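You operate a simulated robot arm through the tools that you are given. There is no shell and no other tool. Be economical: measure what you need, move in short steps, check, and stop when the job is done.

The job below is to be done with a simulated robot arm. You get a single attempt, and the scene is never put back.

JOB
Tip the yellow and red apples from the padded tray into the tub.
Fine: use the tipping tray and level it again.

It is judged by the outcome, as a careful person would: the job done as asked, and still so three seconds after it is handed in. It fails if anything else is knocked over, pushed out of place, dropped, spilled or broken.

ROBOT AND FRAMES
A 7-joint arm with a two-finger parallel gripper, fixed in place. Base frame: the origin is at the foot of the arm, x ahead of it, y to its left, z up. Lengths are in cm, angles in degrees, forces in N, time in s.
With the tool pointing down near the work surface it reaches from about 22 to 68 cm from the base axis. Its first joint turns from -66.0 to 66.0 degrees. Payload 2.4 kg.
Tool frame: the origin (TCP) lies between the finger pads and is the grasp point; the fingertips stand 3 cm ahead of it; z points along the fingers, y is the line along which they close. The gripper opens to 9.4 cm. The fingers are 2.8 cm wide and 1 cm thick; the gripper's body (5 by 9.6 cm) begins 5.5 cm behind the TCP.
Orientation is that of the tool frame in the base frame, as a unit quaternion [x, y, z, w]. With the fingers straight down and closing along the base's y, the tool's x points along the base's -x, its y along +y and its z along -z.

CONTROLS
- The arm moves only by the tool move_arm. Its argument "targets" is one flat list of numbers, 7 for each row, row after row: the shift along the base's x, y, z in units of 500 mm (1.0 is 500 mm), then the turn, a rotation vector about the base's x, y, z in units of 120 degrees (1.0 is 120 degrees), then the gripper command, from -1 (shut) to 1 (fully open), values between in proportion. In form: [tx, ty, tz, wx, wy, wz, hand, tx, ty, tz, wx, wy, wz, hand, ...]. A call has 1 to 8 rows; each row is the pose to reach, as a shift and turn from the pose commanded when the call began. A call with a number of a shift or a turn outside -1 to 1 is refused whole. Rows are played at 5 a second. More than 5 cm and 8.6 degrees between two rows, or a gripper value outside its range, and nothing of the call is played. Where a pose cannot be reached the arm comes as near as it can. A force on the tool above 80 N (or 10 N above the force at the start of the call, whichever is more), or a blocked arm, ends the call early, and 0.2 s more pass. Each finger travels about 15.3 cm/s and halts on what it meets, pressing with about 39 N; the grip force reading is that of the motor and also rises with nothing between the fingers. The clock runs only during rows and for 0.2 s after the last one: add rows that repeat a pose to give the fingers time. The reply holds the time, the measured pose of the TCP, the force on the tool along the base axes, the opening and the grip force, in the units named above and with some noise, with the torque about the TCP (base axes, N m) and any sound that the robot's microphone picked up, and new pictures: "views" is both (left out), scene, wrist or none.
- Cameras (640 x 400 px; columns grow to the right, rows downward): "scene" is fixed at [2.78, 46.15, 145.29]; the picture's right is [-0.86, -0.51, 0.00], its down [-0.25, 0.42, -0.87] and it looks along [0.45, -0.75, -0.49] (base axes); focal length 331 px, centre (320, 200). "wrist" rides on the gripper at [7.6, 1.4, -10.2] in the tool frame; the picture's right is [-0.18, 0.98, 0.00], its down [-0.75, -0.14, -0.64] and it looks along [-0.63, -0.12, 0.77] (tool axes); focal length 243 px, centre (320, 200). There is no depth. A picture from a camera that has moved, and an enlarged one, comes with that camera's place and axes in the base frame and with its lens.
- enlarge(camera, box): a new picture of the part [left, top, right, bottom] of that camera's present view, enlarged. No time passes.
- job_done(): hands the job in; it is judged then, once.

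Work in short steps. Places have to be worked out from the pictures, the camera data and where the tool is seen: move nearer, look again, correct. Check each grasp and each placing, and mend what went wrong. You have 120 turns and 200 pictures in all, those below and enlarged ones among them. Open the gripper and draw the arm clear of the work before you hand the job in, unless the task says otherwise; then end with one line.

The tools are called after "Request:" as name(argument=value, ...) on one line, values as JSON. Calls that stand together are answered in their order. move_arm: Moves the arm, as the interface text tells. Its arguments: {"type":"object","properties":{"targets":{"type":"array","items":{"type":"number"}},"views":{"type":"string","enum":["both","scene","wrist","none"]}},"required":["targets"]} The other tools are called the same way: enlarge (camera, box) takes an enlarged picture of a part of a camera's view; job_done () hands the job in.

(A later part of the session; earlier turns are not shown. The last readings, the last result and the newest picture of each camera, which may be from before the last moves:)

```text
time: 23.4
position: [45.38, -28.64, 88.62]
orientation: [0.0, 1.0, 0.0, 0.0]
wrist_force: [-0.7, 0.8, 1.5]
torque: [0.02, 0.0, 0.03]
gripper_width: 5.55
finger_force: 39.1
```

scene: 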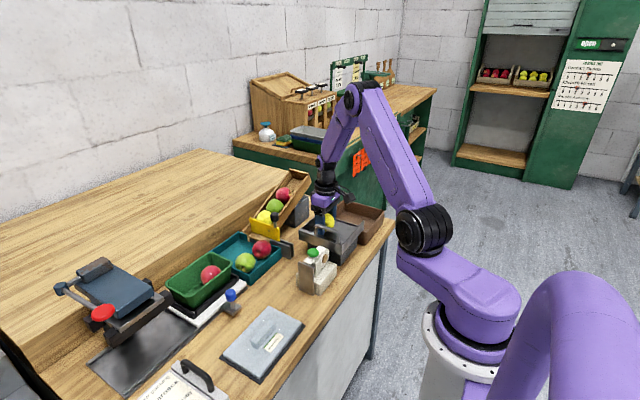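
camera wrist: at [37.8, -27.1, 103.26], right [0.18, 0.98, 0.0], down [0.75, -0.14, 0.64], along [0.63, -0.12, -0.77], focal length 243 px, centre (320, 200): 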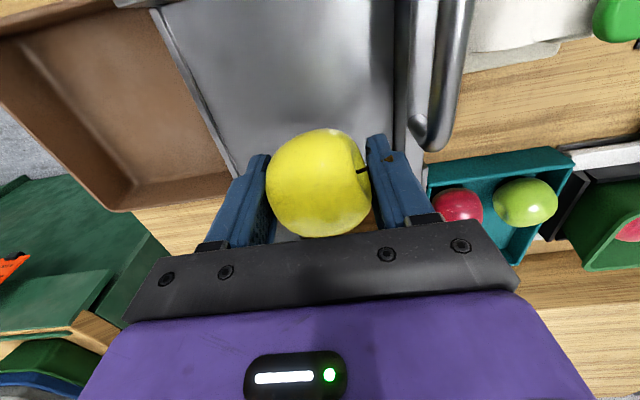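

Request:
move_arm(targets=[0, 0, -0.003, 0, 0, 0, -0.2, 0, 0, -0.006, 0, 0, 0, -0.2, 0, 0, -0.006, 0, 0, 0, -0.2])

Request:
enlarge(camera="scene", box=[300, 190, 390, 260])

```text
time: 24.2
position: [45.5, -28.47, 88.38]
orientation: [0.0, 1.0, -0.001, 0.002]
wrist_force: [-4.5, 7.6, 41.2]
torque: [0.34, 0.08, 0.03]
gripper_width: 5.5
finger_force: 39.4
camera wrist: at [37.85, -27.09, 98.53], right [0.18, 0.98, 0.0], down [0.75, -0.14, 0.65], along [0.63, -0.12, -0.76], focal length 243 px, centre (320, 200)
```

scene: 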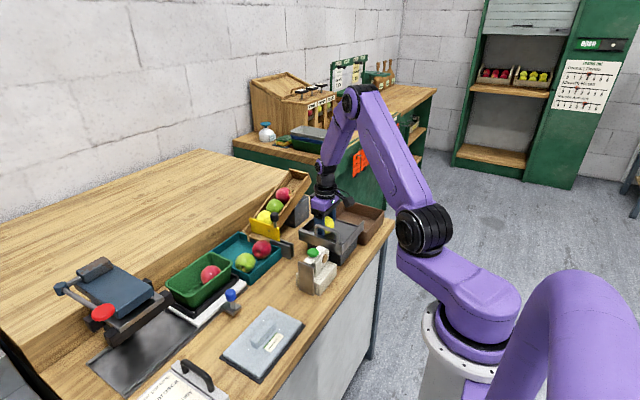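
wrist: 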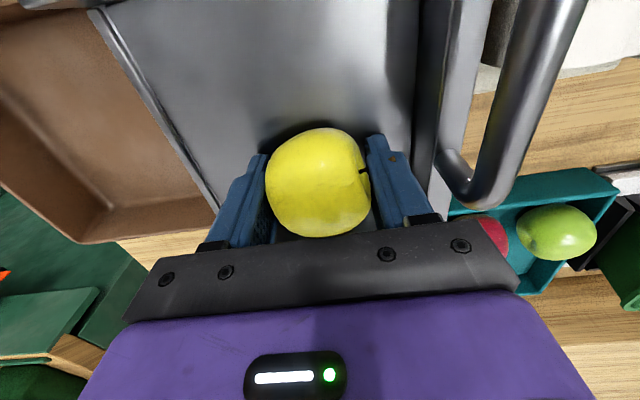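

```text
5.71 times, centred on (345, 225) of scene
camera zoom: at [2.7, 46.21, 145.27], right [-0.86, -0.51, 0.0], down [-0.25, 0.42, -0.87], along [0.45, -0.75, -0.49], focal length 1889 px, centre (177, 57)
```

zoom: 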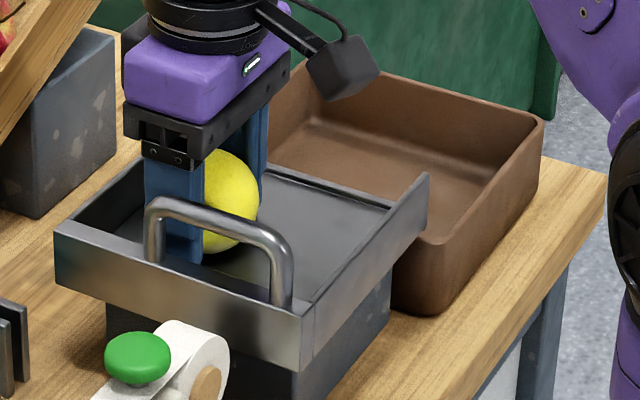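

Contact with the floor at TCP≈88.5. Relieve by 2 mm, open slowly.

Request:
move_arm(targets=[0, 0, 0.005, 0, 0, 0, -0.2, 0, 0, 0.005, 0, 0, 0, 0.22, 0, 0, 0.005, 0, 0, 0, 0.32, 0, 0, 0.005, 0, 0, 0, 0.42, 0, 0, 0.005, 0, 0, 0, 0.42], views="wrist")

```text
time: 25.4
position: [45.24, -28.62, 88.42]
orientation: [0.001, 1.0, 0.0, -0.001]
wrist_force: [0.1, 0.0, 0.0]
torque: [0.0, 0.0, 0.0]
gripper_width: 6.68
finger_force: 0.0
camera wrist: at [37.67, -27.22, 98.59], right [0.19, 0.98, 0.0], down [0.75, -0.14, 0.64], along [0.63, -0.12, -0.77], focal length 243 px, centre (320, 200)
```

wrist: 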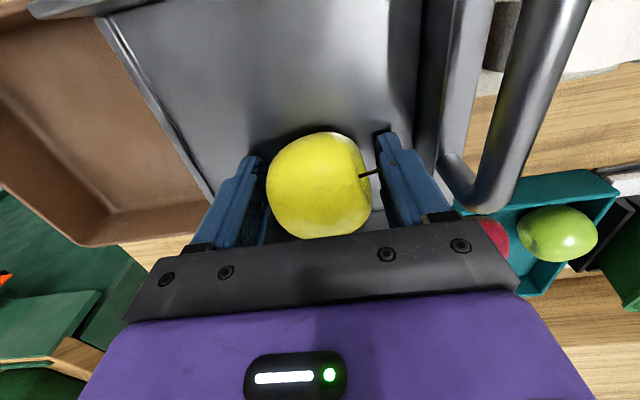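

Released. Rise straight up and look at it.

Request:
move_arm(targets=[0, 0, 0.04, 0, 0, 0, 0.42, 0, 0, 0.1, 0, 0, 0, 0.42, 0, 0, 0.18, 0, 0, 0, 0.42, 0, 0, 0.25, 0, 0, 0, 0.42])

```text
time: 26.4
position: [45.46, -28.41, 100.98]
orientation: [0.0, 1.0, 0.0, -0.001]
wrist_force: [-0.1, -0.2, 0.8]
torque: [0.0, 0.01, 0.0]
gripper_width: 6.67
finger_force: 0.1
camera wrist: at [37.79, -27.07, 111.23], right [0.18, 0.98, 0.0], down [0.75, -0.14, 0.64], along [0.63, -0.12, -0.77], focal length 243 px, centre (320, 200)
```

scene: 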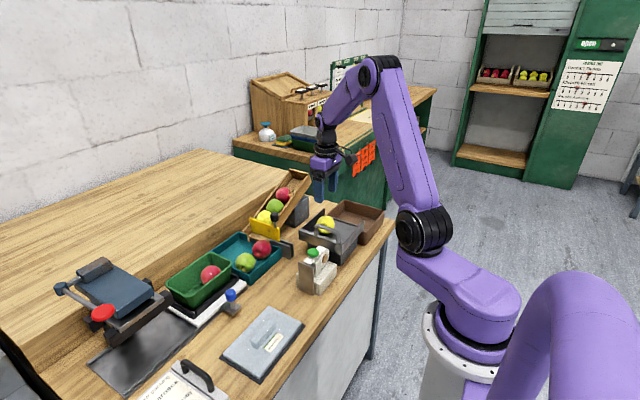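
wrist: 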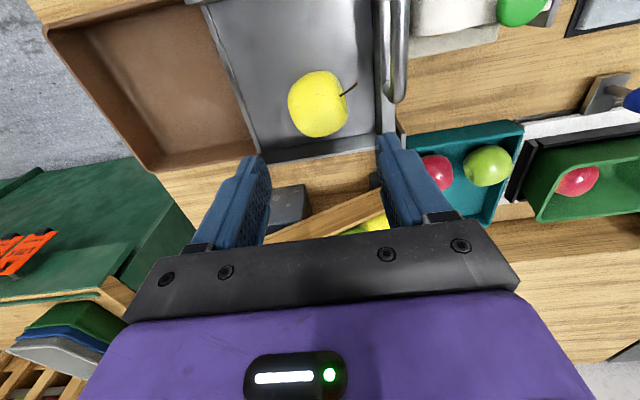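

Yellow sits stably on the tipping tray. Go back for the red one with the same x-closing wrist orientation.

Request:
move_arm(targets=[0.0385, 0.0348, 0, 0, 0, -0.0708, 0.404, 0.077, 0.0695, 0, 0, 0, -0.1416, 0.404, 0.1155, 0.1043, 0, 0, 0, -0.2124, 0.404, 0.154, 0.139, 0, 0, 0, -0.2832, 0.404, 0.1925, 0.1738, 0, 0, 0, -0.354, 0.404, 0.231, 0.2085, 0, 0, 0, -0.4248, 0.404, 0.2695, 0.2433, 0, 0, 0, -0.4956, 0.404, 0.308, 0.278, 0, 0, 0, -0.5664, 0.404], views="none")

Request:
move_arm(targets=[0, 0, 0, 0, 0, -0.06, 0.404, 0, 0, -0.04, 0, 0, -0.12, 0.404, 0, 0, -0.1, 0, 0, -0.1836, 0.404, 0, 0, -0.16, 0, 0, -0.1836, 0.404])

Request:
enlarge(camera="wrist", box=[180, 20, 440, 220])

```text
time: 28.2
position: [60.7, -14.7, 101.06]
orientation: [0.56, 0.829, 0.0, 0.0]
wrist_force: [-0.4, -0.4, -0.2]
torque: [0.0, 0.01, 0.05]
gripper_width: 6.58
finger_force: 0.0
```

```text
time: 29.2
position: [60.87, -14.66, 93.04]
orientation: [0.708, 0.706, 0.0, 0.0]
wrist_force: [-0.5, 1.1, 0.8]
torque: [-0.01, 0.03, 0.0]
gripper_width: 6.6
finger_force: 0.1
camera wrist: at [62.23, -7.07, 103.21], right [0.98, -0.19, 0.0], down [-0.14, -0.75, 0.64], along [-0.12, -0.63, -0.77], focal length 243 px, centre (320, 200)
```

scene: 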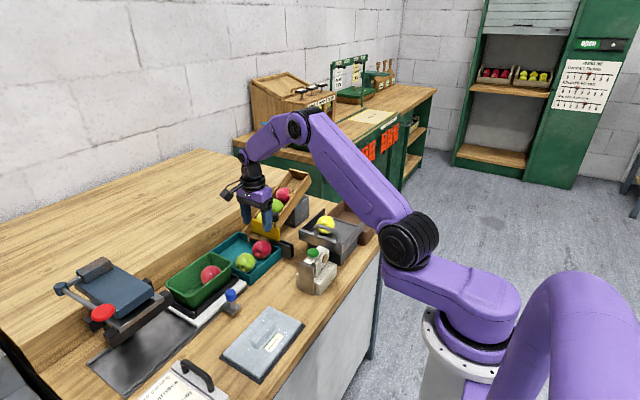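
wrist: 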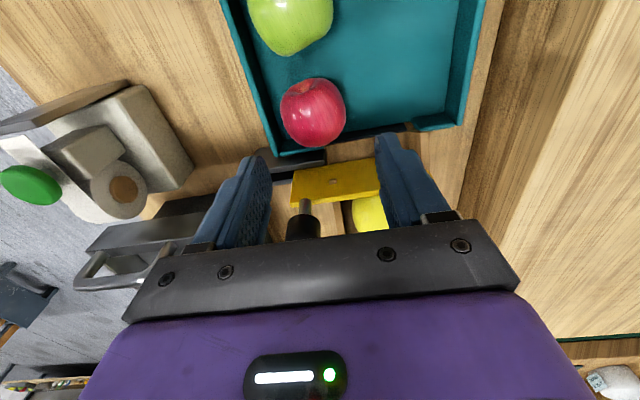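

```text
2.00 times, centred on (310, 120) of wrist
camera zoom: at [62.23, -7.07, 103.21], right [0.98, -0.19, 0.0], down [-0.14, -0.75, 0.64], along [-0.12, -0.63, -0.77], focal length 485 px, centre (340, 360)
```

zoom: 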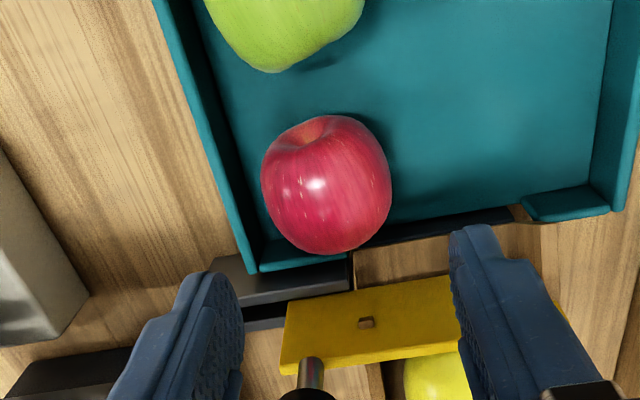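

Red at (60.2,-14.75), wall inner face x≈55.7: room for the finger. Descend to just above and check.

Request:
move_arm(targets=[-0.008, -0.002, -0.06, 0, 0, 0, 0.44, -0.009, -0.002, -0.12, 0, 0, 0, 0.44, -0.009, -0.002, -0.16, 0, 0, 0, 0.44, -0.009, -0.002, -0.16, 0, 0, 0, 0.44], views="wrist")

Request:
enlarge(camera="wrist", box=[180, 60, 440, 250])

```text
time: 30.0
position: [60.9, -14.97, 86.46]
orientation: [0.709, 0.705, 0.002, 0.007]
wrist_force: [-0.8, 1.2, 13.4]
torque: [-0.7, 0.23, -0.06]
gripper_width: 6.75
finger_force: 0.0
stopped in row 4: the force on the tool passed its limit at 106 N (the readings are from after the stop); the commanded pose is now the measured one
camera wrist: at [62.17, -7.2, 96.53], right [0.98, -0.19, 0.02], down [-0.15, -0.75, 0.65], along [-0.11, -0.64, -0.76], focal length 243 px, centre (320, 200)
```

wrist: 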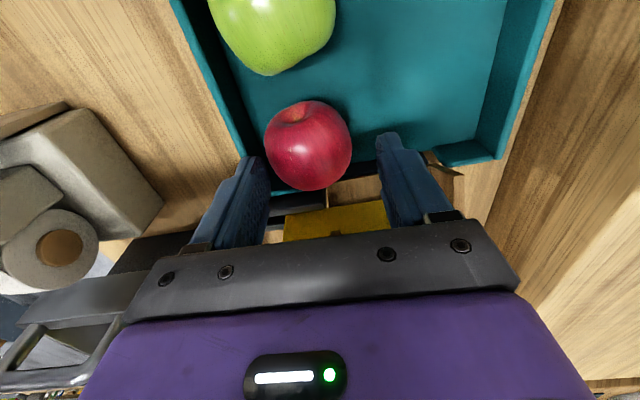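

```text
2.11 times, centred on (310, 155) of wrist
camera zoom: at [62.17, -7.2, 96.53], right [0.98, -0.19, 0.02], down [-0.15, -0.75, 0.65], along [-0.11, -0.64, -0.76], focal length 511 px, centre (341, 295)
```

zoom: 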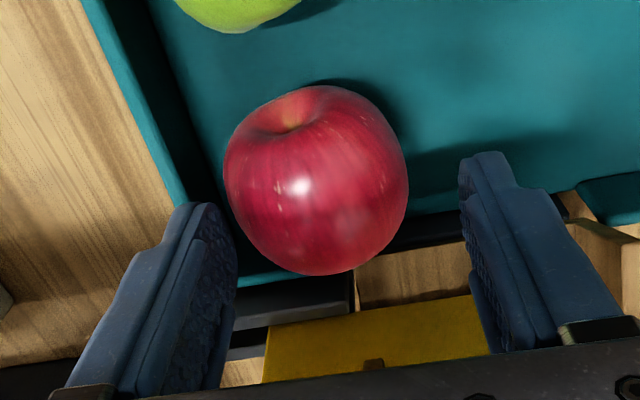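

A hit (torque points to about y≈-20, the black gate knob beneath the hand). Back straight up and inspect.

Request:
move_arm(targets=[0, 0, 0.05, 0, 0, 0, 0.44, 0, 0, 0.13, 0, 0, 0, 0.44, 0, 0.02, 0.2, 0, 0, 0, 0.44])

Request:
enlarge(camera="wrist", box=[180, 60, 440, 250])

Request:
enlarge(camera="scene", box=[210, 170, 330, 270])

```text
time: 30.8
position: [60.75, -13.69, 96.15]
orientation: [0.708, 0.706, 0.001, 0.005]
wrist_force: [-0.1, 0.8, 0.5]
torque: [-0.02, -0.01, 0.0]
gripper_width: 6.79
finger_force: 0.1
camera wrist: at [62.11, -6.11, 106.36], right [0.98, -0.19, 0.01], down [-0.15, -0.75, 0.64], along [-0.11, -0.63, -0.76], focal length 243 px, centre (320, 200)
```

scene: 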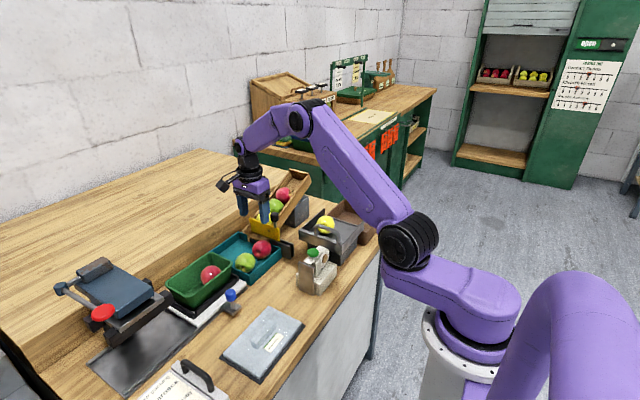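
wrist: 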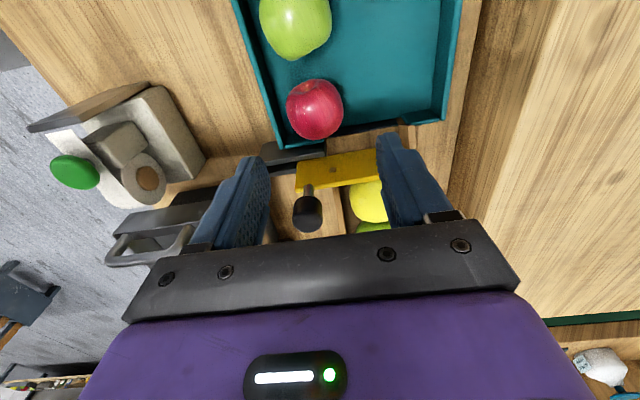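

```text
2.11 times, centred on (310, 155) of wrist
camera zoom: at [62.11, -6.11, 106.36], right [0.98, -0.19, 0.01], down [-0.15, -0.75, 0.64], along [-0.11, -0.63, -0.76], focal length 511 px, centre (341, 295)
```

zoom: 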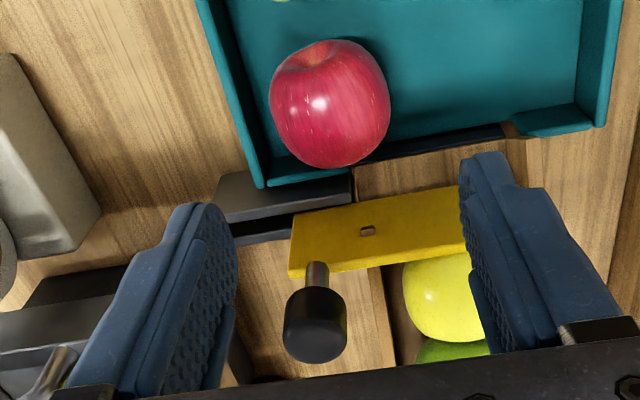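

```text
4.00 times, centred on (270, 220) of scene
camera zoom: at [2.78, 46.15, 145.29], right [-0.86, -0.51, 0.0], down [-0.25, 0.42, -0.87], along [0.45, -0.75, -0.49], focal length 1322 px, centre (520, 120)
```

zoom: 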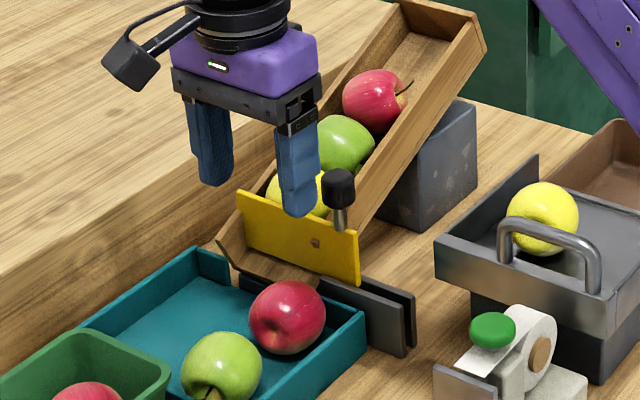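

The gate looks unmoved; knob sits at ≈(58.5,-20.2), top z≈92.5, and the hand brushed it. I'll tilt the hand 15° so its top leans to +y away from the knob, and approach again.

Request:
move_arm(targets=[0, 0.004, 0, -0.0625, 0, 0, 0.44, 0, 0.004, -0.02, -0.125, 0, 0, 0.44, -0.005, -0.003, -0.08, -0.125, 0, 0, 0.44, -0.007, -0.01, -0.12, -0.125, 0, 0, 0.44, -0.007, -0.01, -0.12, -0.125, 0, 0, 0.44])

Request:
enlarge(camera="wrist", box=[180, 60, 440, 250])

Request:
enlarge(camera="scene", box=[210, 170, 330, 270])

```text
time: 32.0
position: [60.38, -14.36, 90.13]
orientation: [0.702, 0.7, -0.09, 0.099]
wrist_force: [-0.2, 2.1, -0.1]
torque: [0.01, -0.01, -0.01]
gripper_width: 6.76
finger_force: 0.0
camera wrist: at [61.75, -4.31, 97.92], right [0.98, -0.18, 0.06], down [-0.15, -0.56, 0.82], along [-0.11, -0.81, -0.57], focal length 243 px, centre (320, 200)
```

scene: 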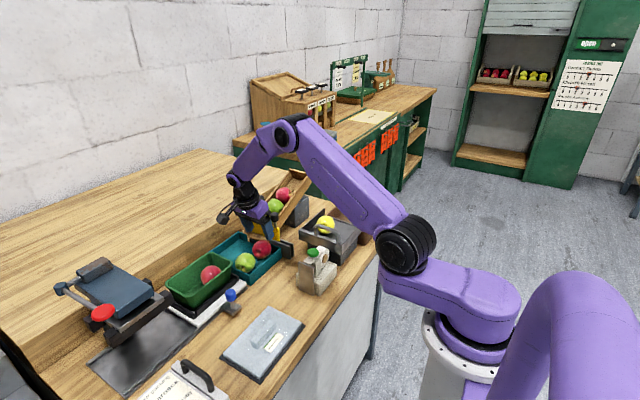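
wrist: 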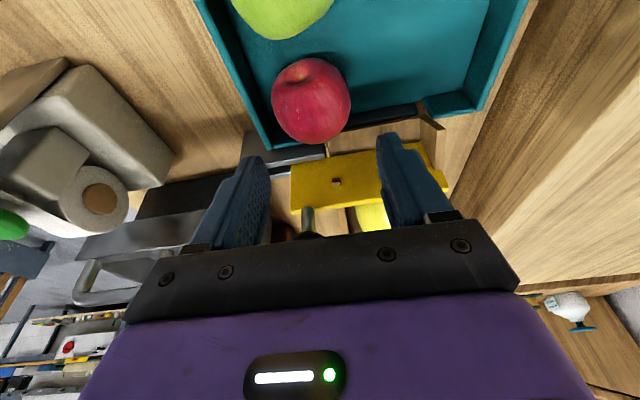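

```text
2.11 times, centred on (310, 155) of wrist
camera zoom: at [61.75, -4.31, 97.92], right [0.98, -0.18, 0.06], down [-0.15, -0.56, 0.82], along [-0.11, -0.81, -0.57], focal length 511 px, centre (341, 295)
```

zoom: 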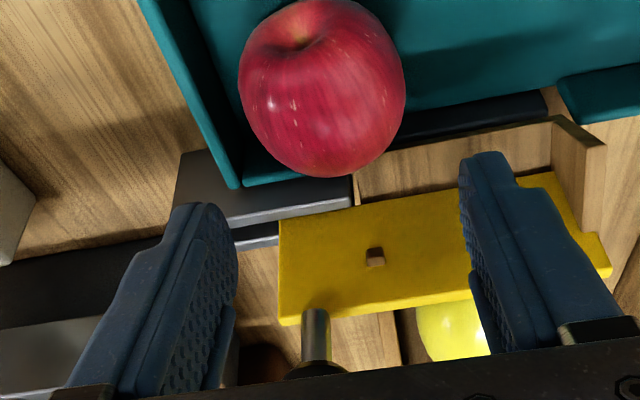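

```text
4.00 times, centred on (270, 220) of scene
camera zoom: at [2.78, 46.15, 145.29], right [-0.86, -0.51, 0.0], down [-0.25, 0.42, -0.87], along [0.45, -0.75, -0.49], focal length 1322 px, centre (520, 120)
```

zoom: 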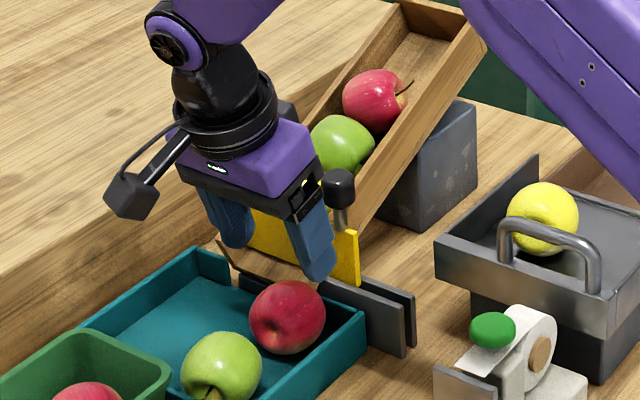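

Tilt is clear of the knob. Descend towards the apple in small rows.

Request:
move_arm(targets=[0, 0, -0.04, 0, 0, 0, 0.44, 0, 0, -0.08, 0, 0, 0, 0.44, 0, 0, -0.11, 0, 0, 0, 0.44, 0, 0, -0.11, 0, 0, 0, 0.44])

Request:
enlarge(camera="wrist", box=[180, 60, 440, 250])

Request:
enlarge(camera="scene", box=[210, 170, 330, 270])

```text
time: 33.0
position: [60.48, -14.36, 84.75]
orientation: [0.702, 0.7, -0.09, 0.098]
wrist_force: [1.0, -0.2, -0.4]
torque: [-0.01, -0.01, 0.01]
gripper_width: 6.75
finger_force: 0.0
camera wrist: at [61.73, -4.36, 92.45], right [0.98, -0.18, 0.06], down [-0.15, -0.56, 0.82], along [-0.11, -0.81, -0.57], focal length 243 px, centre (320, 200)
```

scene: 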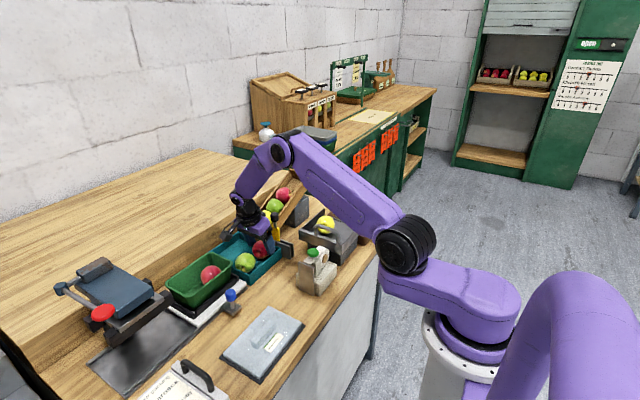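
wrist: 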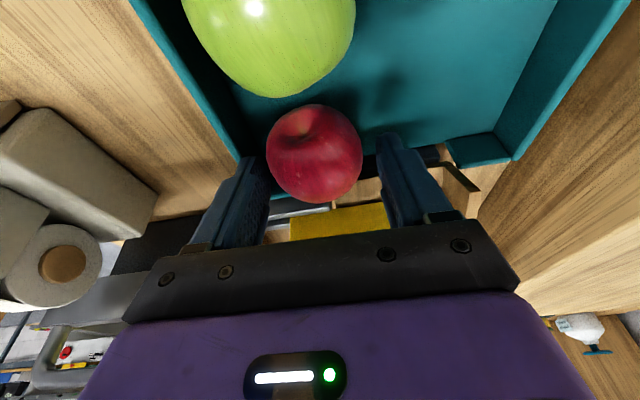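

```text
2.11 times, centred on (310, 155) of wrist
camera zoom: at [61.73, -4.36, 92.45], right [0.98, -0.18, 0.06], down [-0.15, -0.56, 0.82], along [-0.11, -0.81, -0.57], focal length 511 px, centre (341, 295)
```

zoom: 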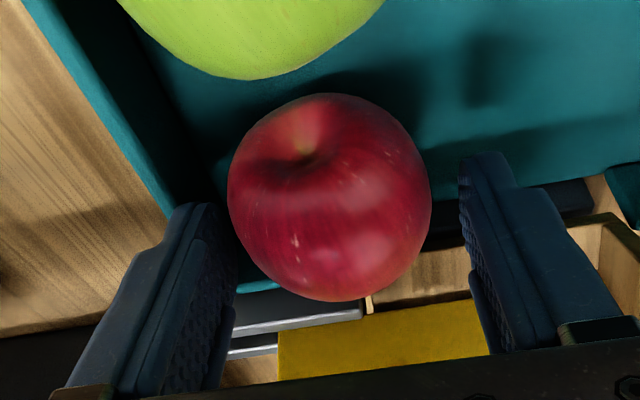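

```text
4.00 times, centred on (270, 220) of scene
camera zoom: at [2.78, 46.15, 145.29], right [-0.86, -0.51, 0.0], down [-0.25, 0.42, -0.87], along [0.45, -0.75, -0.49], focal length 1322 px, centre (520, 120)
```

zoom: 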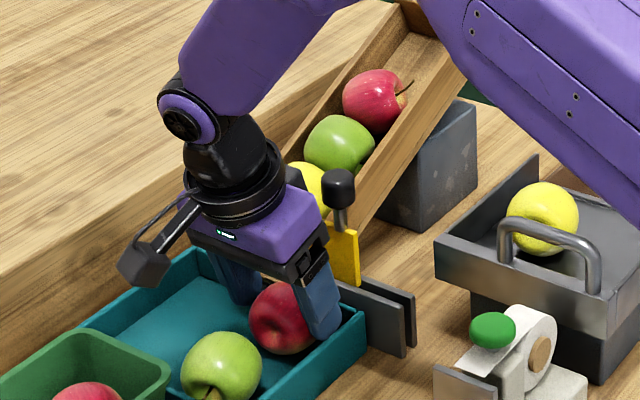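

Good alignment. Go down 2.1 cm and close.

Request:
move_arm(targets=[0.002, 0, -0.015, 0, 0, 0, 0.44, 0.002, 0, -0.03, 0, 0, 0, 0.44, 0.002, 0, -0.042, 0, 0, 0, 0.44, 0.001, 0, -0.042, 0, 0, 0, 0.2, 0, 0, -0.042, 0, 0, 0, 0.0, 0, 0, -0.042, 0, 0, 0, -0.2, 0, 0, -0.042, 0, 0, 0, -0.2], views="wrist")

Request:
enlarge(camera="wrist", box=[180, 60, 440, 250])

```text
time: 34.6
position: [60.32, -14.4, 82.68]
orientation: [0.702, 0.699, -0.091, 0.098]
wrist_force: [0.9, -0.5, 1.3]
torque: [-0.01, -0.02, 0.0]
gripper_width: 5.53
finger_force: 39.1
camera wrist: at [61.76, -4.32, 90.43], right [0.98, -0.18, 0.06], down [-0.15, -0.56, 0.82], along [-0.11, -0.81, -0.57], focal length 243 px, centre (320, 200)
```

wrist: 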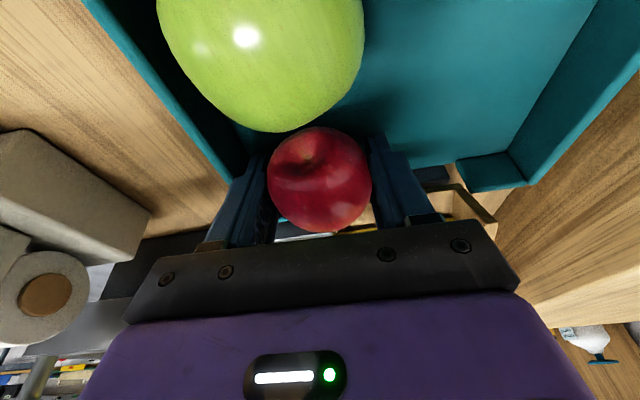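

```text
2.11 times, centred on (310, 155) of wrist
camera zoom: at [61.76, -4.32, 90.43], right [0.98, -0.18, 0.06], down [-0.15, -0.56, 0.82], along [-0.11, -0.81, -0.57], focal length 511 px, centre (341, 295)
```

zoom: 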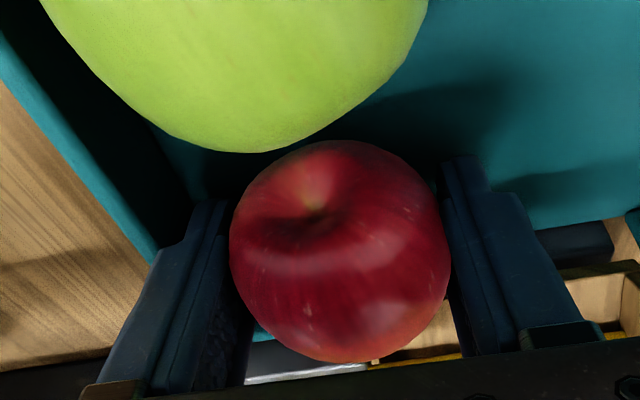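

Held at 5.53 cm. Slow test lift of 1.5 cm.

Request:
move_arm(targets=[0, 0, 0.006, 0, 0, 0, -0.2, 0, 0, 0.012, 0, 0, 0, -0.2, 0, 0, 0.018, 0, 0, 0, -0.2, 0, 0, 0.024, 0, 0, 0, -0.2, 0, 0, 0.03, 0, 0, 0, -0.2, 0, 0, 0.03, 0, 0, 0, -0.2], views="wrist")

```text
time: 36.0
position: [60.41, -14.43, 84.03]
orientation: [0.702, 0.699, -0.09, 0.098]
wrist_force: [-0.5, -0.6, -1.4]
torque: [-0.01, 0.03, 0.03]
gripper_width: 5.53
finger_force: 39.6
camera wrist: at [61.75, -4.34, 91.92], right [0.98, -0.18, 0.06], down [-0.15, -0.56, 0.82], along [-0.11, -0.81, -0.57], focal length 243 px, centre (320, 200)
```

wrist: 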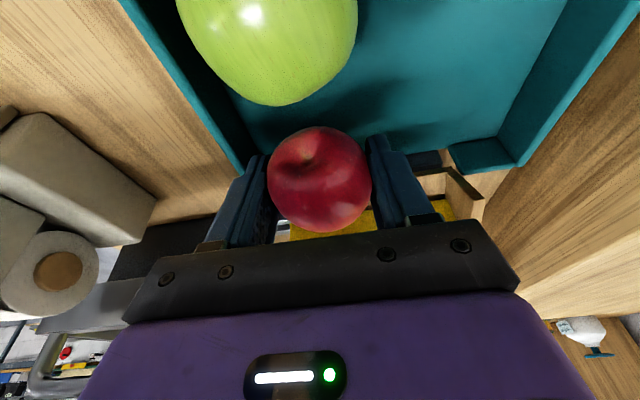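

Red is lifted with the fingers. Lift straight up clear of the knob.

Request:
move_arm(targets=[0, 0.002, 0.02, 0, 0, 0, -0.2, 0, 0.005, 0.055, 0, 0, 0, -0.2, 0, 0.01, 0.095, 0, 0, 0, -0.2, 0, 0.01, 0.14, 0, 0, 0, -0.2, 0, 0.01, 0.185, 0, 0, 0, -0.2, 0, 0.01, 0.23, 0, 0, 0, -0.2, 0, 0.01, 0.275, 0, 0, 0, -0.2, 0, 0.01, 0.33, 0, 0, 0, -0.2], views="scene")

```text
time: 37.8
position: [60.41, -13.9, 100.72]
orientation: [0.702, 0.7, -0.09, 0.097]
wrist_force: [-0.1, -0.1, -0.5]
torque: [0.0, 0.03, 0.01]
gripper_width: 5.52
finger_force: 38.7
```

scene: 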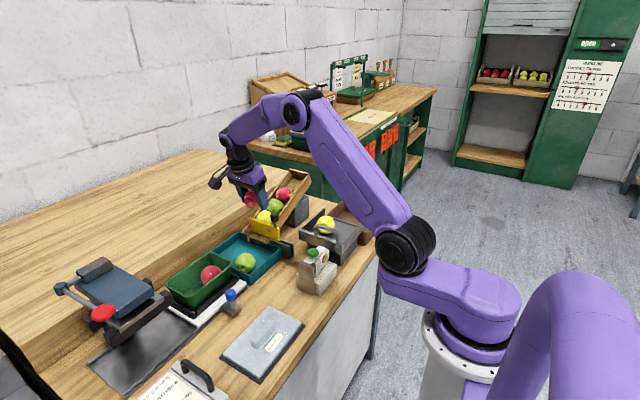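

Red held; carry it to the tipping tray, un-tilting and then turning the wrist back.

Request:
move_arm(targets=[-0.03, -0.01, 0.01, 0.0625, 0, 0, -0.2, -0.08, -0.04, 0.01, 0.125, 0, 0, -0.2, -0.14, -0.09, 0.01, 0.125, 0, 0, -0.2, -0.2, -0.14, 0.01, 0.125, 0, 0, -0.2], views="none")

Request:
move_arm(targets=[-0.0275, -0.019, 0, 0, 0, 0.0625, -0.2, -0.055, -0.038, 0, 0, 0, 0.125, -0.2, -0.0825, -0.057, 0, 0, 0, 0.1875, -0.2, -0.11, -0.076, 0, 0, 0, 0.25, -0.2, -0.1375, -0.095, 0, 0, 0, 0.3125, -0.2, -0.165, -0.114, 0, 0, 0, 0.375, -0.2, -0.1925, -0.133, 0, 0, 0, 0.4375, -0.2, -0.22, -0.154, 0, 0, 0, 0.5, -0.2], views="none")

Request:
move_arm(targets=[0, 0, 0, 0, 0, 0.0625, -0.2, 0, 0, 0, 0, 0, 0.125, -0.2, 0, 0, 0, 0, 0, 0.1875, -0.2, 0, 0, 0, 0, 0, 0.25, -0.2])

```text
time: 38.8
position: [50.45, -20.87, 101.0]
orientation: [0.708, 0.706, 0.002, 0.006]
wrist_force: [0.0, 0.8, -1.7]
torque: [-0.01, 0.01, 0.03]
gripper_width: 5.54
finger_force: 39.0
```

```text
time: 40.6
position: [39.44, -28.58, 101.11]
orientation: [0.259, 0.966, 0.005, 0.004]
wrist_force: [-0.2, 0.2, -0.8]
torque: [0.0, 0.01, -0.04]
gripper_width: 5.51
finger_force: 39.0
```

```text
time: 41.6
position: [39.39, -28.59, 101.14]
orientation: [0.001, 1.0, 0.006, 0.003]
wrist_force: [-0.1, 0.0, -1.4]
torque: [-0.02, -0.01, -0.04]
gripper_width: 5.52
finger_force: 38.8
camera wrist: at [31.7, -27.26, 111.27], right [0.19, 0.98, 0.01], down [0.75, -0.15, 0.64], along [0.64, -0.11, -0.76], focal length 243 px, centre (320, 200)
```

scene: 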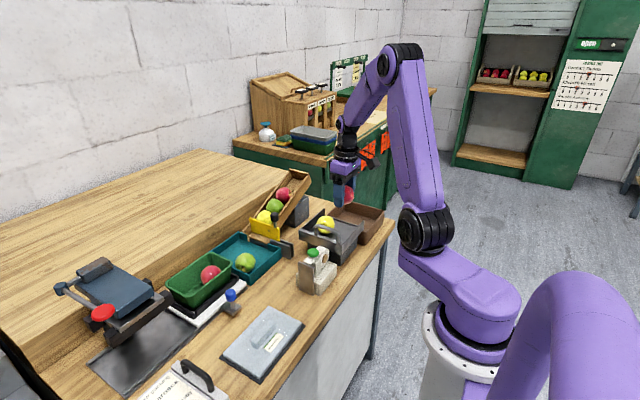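
wrist: 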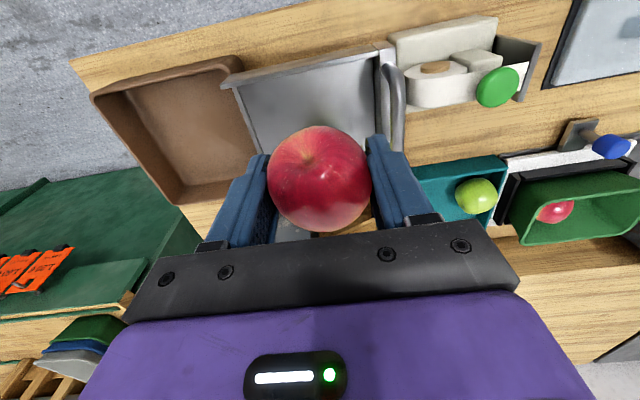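

Lower the red apple at x≈39.8 beside the yellow one, down to just above the floor.

Request:
move_arm(targets=[0.008, 0.002, -0.06, 0, 0, 0, -0.2, 0.008, 0.002, -0.13, 0, 0, 0, -0.2, 0.008, 0.002, -0.19, 0, 0, 0, -0.2, 0.008, 0.002, -0.222, 0, 0, 0, -0.2, 0.008, 0.002, -0.222, 0, 0, 0, -0.2])

Request:
enlarge(camera="scene", box=[300, 190, 390, 260])

```text
time: 42.8
position: [39.91, -28.47, 89.84]
orientation: [0.002, 1.0, 0.005, 0.002]
wrist_force: [0.1, 0.5, 0.1]
torque: [0.0, 0.0, 0.0]
gripper_width: 5.5
finger_force: 39.3
camera wrist: at [32.17, -27.17, 100.12], right [0.19, 0.98, 0.01], down [0.75, -0.15, 0.64], along [0.63, -0.11, -0.76], focal length 243 px, centre (320, 200)
```

scene: 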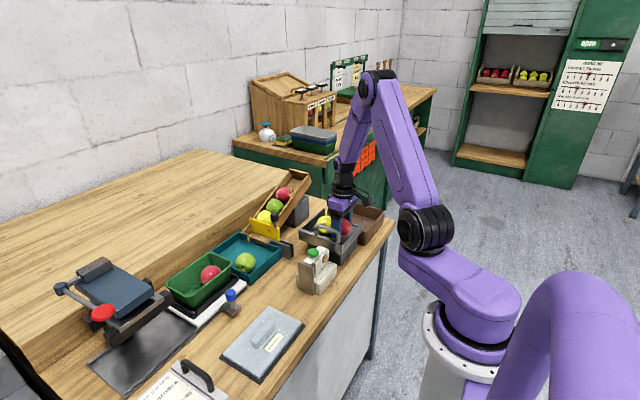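
wrist: 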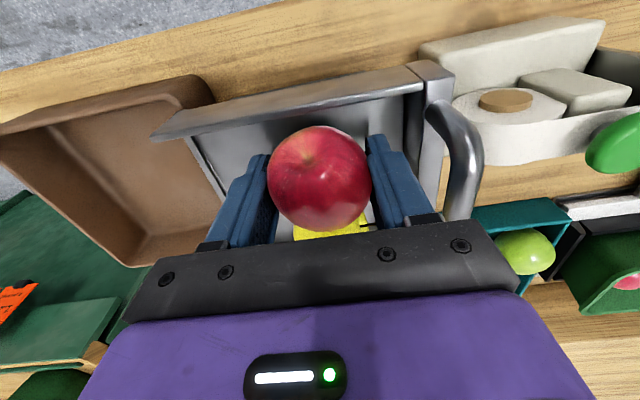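

```text
5.71 times, centred on (345, 225) of scene
camera zoom: at [2.78, 46.15, 145.29], right [-0.86, -0.51, 0.0], down [-0.25, 0.42, -0.87], along [0.45, -0.75, -0.49], focal length 1889 px, centre (177, 57)
```

zoom: 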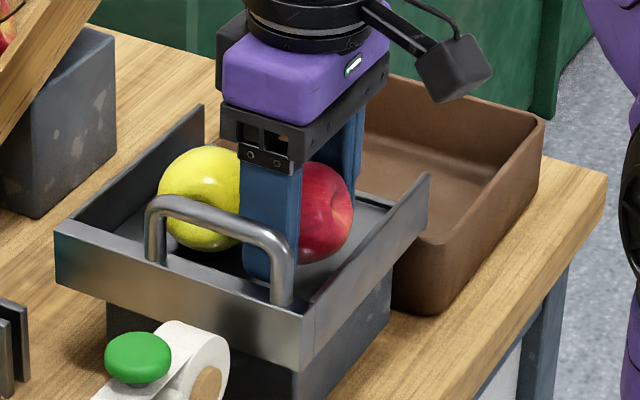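

Request:
move_arm(targets=[0, 0, -0.005, 0, 0, 0, -0.2, 0, 0, -0.01, 0, 0, 0, -0.2, 0, 0, -0.01, 0, 0, 0, -0.2], views="none")

Request:
move_arm(targets=[0, 0, -0.003, 0, 0, 0, -0.2, 0, 0, -0.006, 0, 0, 0, -0.2, 0, 0, -0.006, 0, 0, 0, -0.2], views="none")

```text
time: 43.6
position: [39.83, -28.45, 89.48]
orientation: [0.003, 1.0, 0.006, 0.003]
wrist_force: [0.4, 0.8, -1.1]
torque: [-0.01, 0.01, 0.02]
gripper_width: 5.52
finger_force: 38.8
```

```text
time: 44.4
position: [39.92, -28.43, 89.25]
orientation: [0.003, 1.0, 0.005, 0.003]
wrist_force: [0.1, -0.2, -0.6]
torque: [0.0, 0.01, -0.02]
gripper_width: 5.51
finger_force: 39.0
```

Request:
move_arm(targets=[0, 0, -0.003, 0, 0, 0, -0.2, 0, 0, -0.006, 0, 0, 0, -0.2, 0, 0, -0.006, 0, 0, 0, -0.2], views="none")

Request:
move_arm(targets=[0, 0, -0.003, 0, 0, 0, -0.2, 0, 0, -0.006, 0, 0, 0, -0.2, 0, 0, -0.006, 0, 0, 0, -0.2], views="none")

```text
time: 45.2
position: [39.86, -28.41, 89.0]
orientation: [0.003, 1.0, 0.005, 0.002]
wrist_force: [-2.4, 2.6, 7.6]
torque: [0.11, 0.05, 0.0]
gripper_width: 5.49
finger_force: 38.7
```

```text
time: 46.0
position: [39.88, -28.57, 88.76]
orientation: [0.002, 1.0, 0.003, 0.005]
wrist_force: [-3.0, 2.4, 41.0]
torque: [0.23, -0.01, 0.0]
gripper_width: 5.56
finger_force: 38.9
```

On the floor. Back up 3 mm, open slowly, and rise.

Request:
move_arm(targets=[0, 0, 0.006, 0, 0, 0, -0.2, 0, 0, 0.006, 0, 0, 0, 0.22, 0, 0, 0.006, 0, 0, 0, 0.32, 0, 0, 0.006, 0, 0, 0, 0.42, 0, 0, 0.006, 0, 0, 0, 0.42], views="wrist")

Request:
move_arm(targets=[0, 0, 0.03, 0, 0, 0, 0.42, 0, 0, 0.1, 0, 0, 0, 0.42, 0, 0, 0.18, 0, 0, 0, 0.42, 0, 0, 0.25, 0, 0, 0, 0.42])

Request:
enlarge(camera="scene", box=[280, 180, 400, 270])

Request:
enlarge(camera="wrist", box=[140, 20, 440, 200])

```text
time: 47.2
position: [39.83, -28.41, 88.98]
orientation: [0.002, 1.0, 0.006, 0.003]
wrist_force: [-0.2, -0.2, -0.5]
torque: [0.0, -0.02, -0.02]
gripper_width: 6.67
finger_force: 0.1
camera wrist: at [32.14, -27.14, 99.08], right [0.19, 0.98, 0.01], down [0.75, -0.15, 0.64], along [0.63, -0.11, -0.76], focal length 243 px, centre (320, 200)
```

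wrist: 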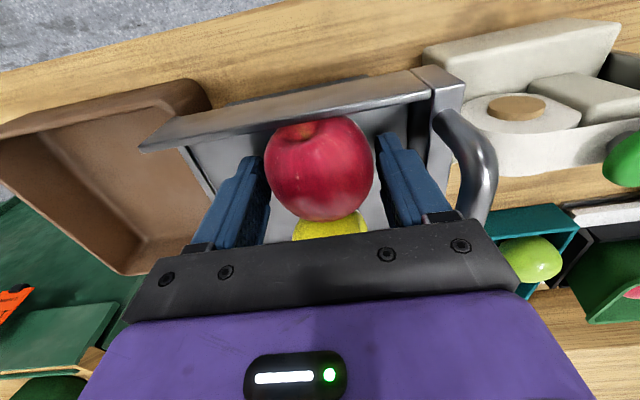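

```text
time: 48.2
position: [39.81, -28.54, 101.44]
orientation: [0.003, 1.0, 0.004, 0.003]
wrist_force: [0.2, -0.2, 0.5]
torque: [0.0, 0.01, 0.01]
gripper_width: 6.68
finger_force: 0.1
camera wrist: at [32.17, -27.22, 111.61], right [0.19, 0.98, 0.01], down [0.75, -0.15, 0.64], along [0.63, -0.11, -0.76], focal length 243 px, centre (320, 200)
```

scene: 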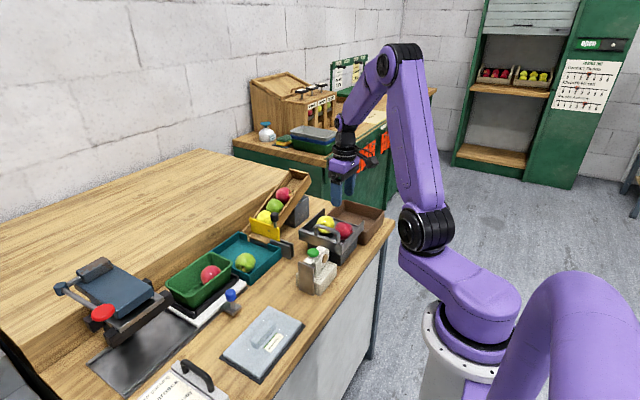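
wrist: 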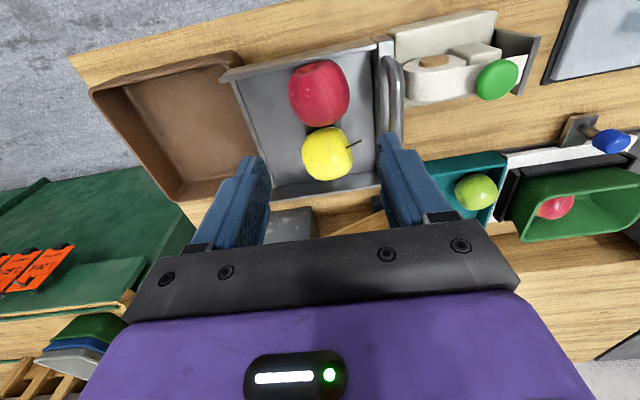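

```text
4.44 times, centred on (340, 225) of scene
camera zoom: at [2.78, 46.15, 145.29], right [-0.86, -0.51, 0.0], down [-0.25, 0.42, -0.87], along [0.45, -0.75, -0.49], focal length 1469 px, centre (231, 89)
```

zoom: 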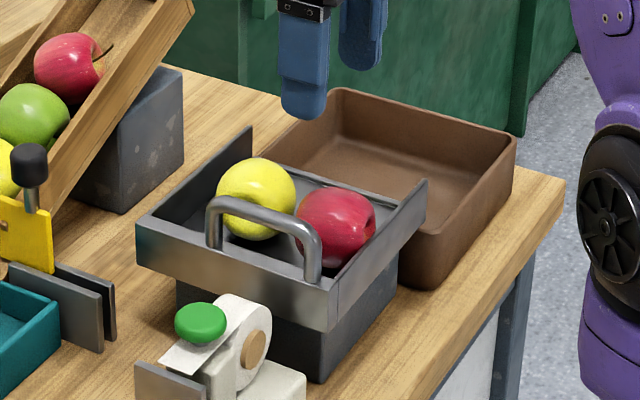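

```text
2.13 times, centred on (290, 110) of wrist
camera zoom: at [32.17, -27.22, 111.61], right [0.19, 0.98, 0.01], down [0.75, -0.15, 0.64], along [0.63, -0.11, -0.76], focal length 518 px, centre (384, 392)
```

zoom: 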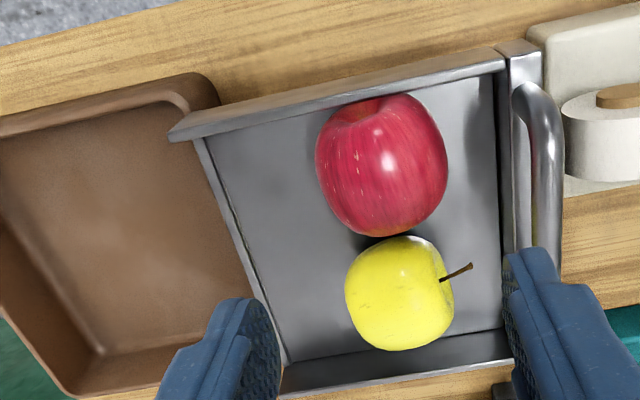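

Both apples lie on the tipping tray. Wall top ≈87, handle bar at y≈-22.1, z≈90. I position above the bar with a small opening.

Request:
move_arm(targets=[0.02, 0.07, 0, 0, 0, 0, -0.277, 0.03, 0.128, -0.04, 0, 0, 0, -0.277, 0.03, 0.128, -0.12, 0, 0, 0, -0.277, 0.03, 0.128, -0.14, 0, 0, 0, -0.277])

Request:
enlarge(camera="wrist", box=[200, 20, 460, 240])

Request:
enlarge(camera="scene", box=[280, 180, 400, 270])

```text
time: 49.2
position: [41.4, -22.01, 94.38]
orientation: [0.003, 1.0, 0.006, 0.002]
wrist_force: [-0.6, 0.3, -0.4]
torque: [0.01, -0.02, -0.03]
gripper_width: 3.39
finger_force: 0.2
camera wrist: at [33.67, -20.73, 104.51], right [0.19, 0.98, 0.01], down [0.75, -0.15, 0.65], along [0.64, -0.11, -0.76], focal length 243 px, centre (320, 200)
```

scene: 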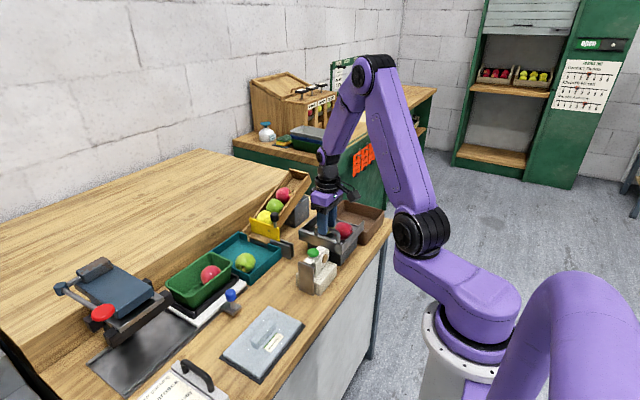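
wrist: 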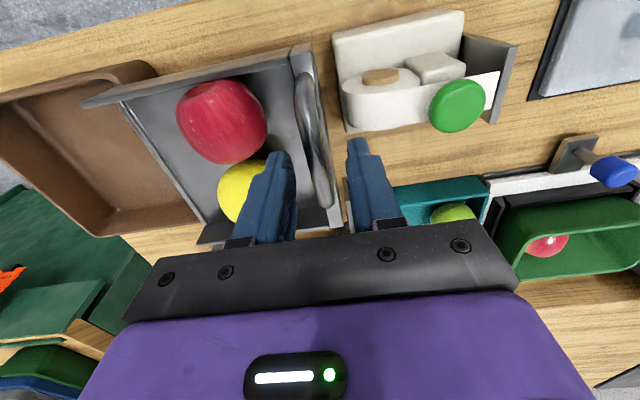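

```text
1.82 times, centred on (330, 130) of wrist
camera zoom: at [33.67, -20.73, 104.51], right [0.19, 0.98, 0.01], down [0.75, -0.15, 0.65], along [0.64, -0.11, -0.76], focal length 441 px, centre (302, 327)
```

zoom: 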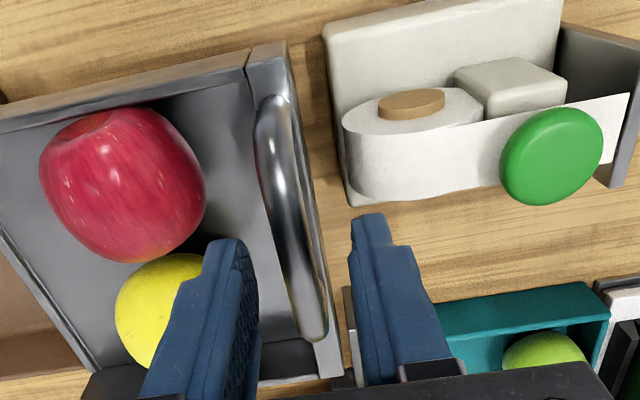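

```text
4.44 times, centred on (340, 225) of scene
camera zoom: at [2.78, 46.15, 145.29], right [-0.86, -0.51, 0.0], down [-0.25, 0.42, -0.87], along [0.45, -0.75, -0.49], focal length 1469 px, centre (231, 89)
```

zoom: 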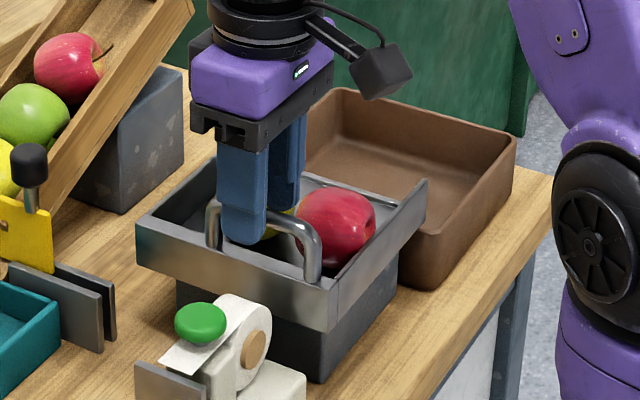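

Bar is centred between the fingers (y≈-22.2). Descend to TCP≈90.7 so tips stay above the wall, and close.

Request:
move_arm(targets=[0, -0.003, -0.03, 0, 0, 0, -0.277, 0, -0.003, -0.06, 0, 0, 0, -0.277, 0, -0.003, -0.073, 0, 0, 0, -0.277, 0, -0.003, -0.073, 0, 0, 0, -0.277])

Request:
enlarge(camera="wrist", box=[200, 20, 460, 240])

Request:
enlarge(camera="scene", box=[300, 195, 390, 265])

```text
time: 50.2
position: [41.38, -22.23, 90.76]
orientation: [0.002, 1.0, 0.005, 0.003]
wrist_force: [-0.1, 0.4, 0.5]
torque: [-0.02, -0.01, 0.01]
gripper_width: 3.41
finger_force: 0.0
camera wrist: at [33.66, -20.9, 100.85], right [0.19, 0.98, 0.01], down [0.75, -0.15, 0.64], along [0.63, -0.11, -0.76], focal length 243 px, centre (320, 200)
```

scene: 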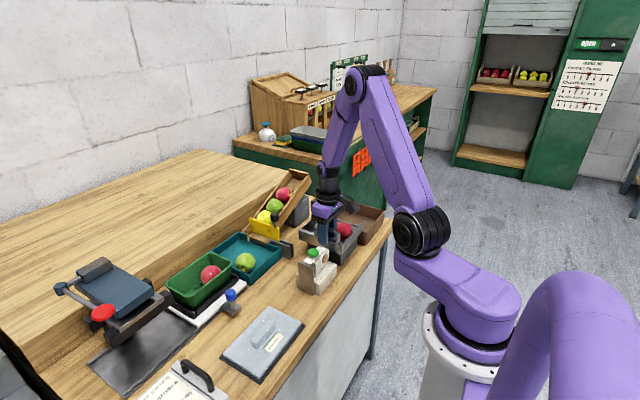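
wrist: 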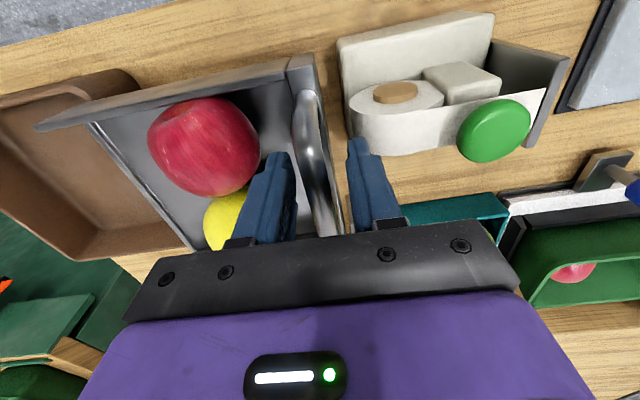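

```text
1.82 times, centred on (330, 130) of wrist
camera zoom: at [33.66, -20.9, 100.85], right [0.19, 0.98, 0.01], down [0.75, -0.15, 0.64], along [0.63, -0.11, -0.76], focal length 441 px, centre (302, 327)
```

zoom: 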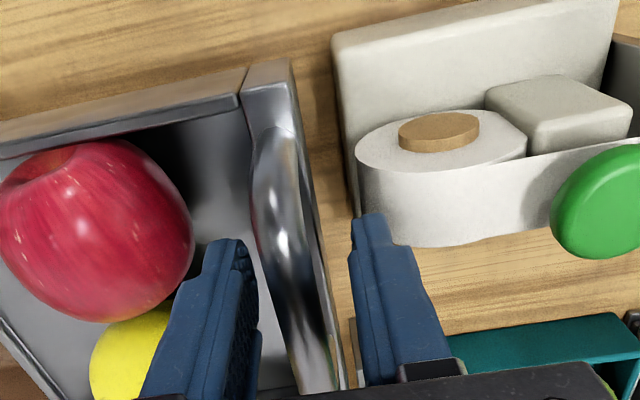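

```text
5.71 times, centred on (345, 230) of scene
camera zoom: at [2.78, 46.15, 145.29], right [-0.86, -0.51, 0.0], down [-0.25, 0.42, -0.87], along [0.45, -0.75, -0.49], focal length 1889 px, centre (177, 29)
```

zoom: 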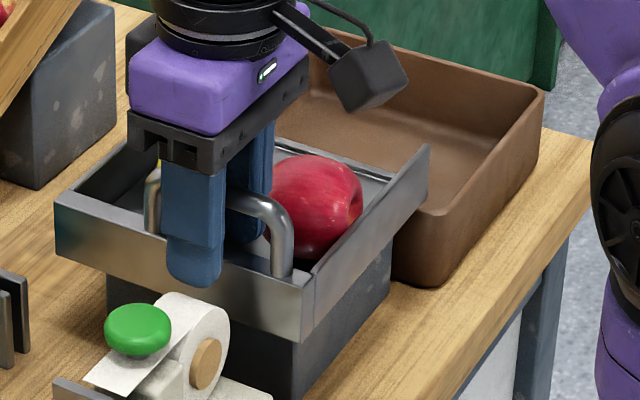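

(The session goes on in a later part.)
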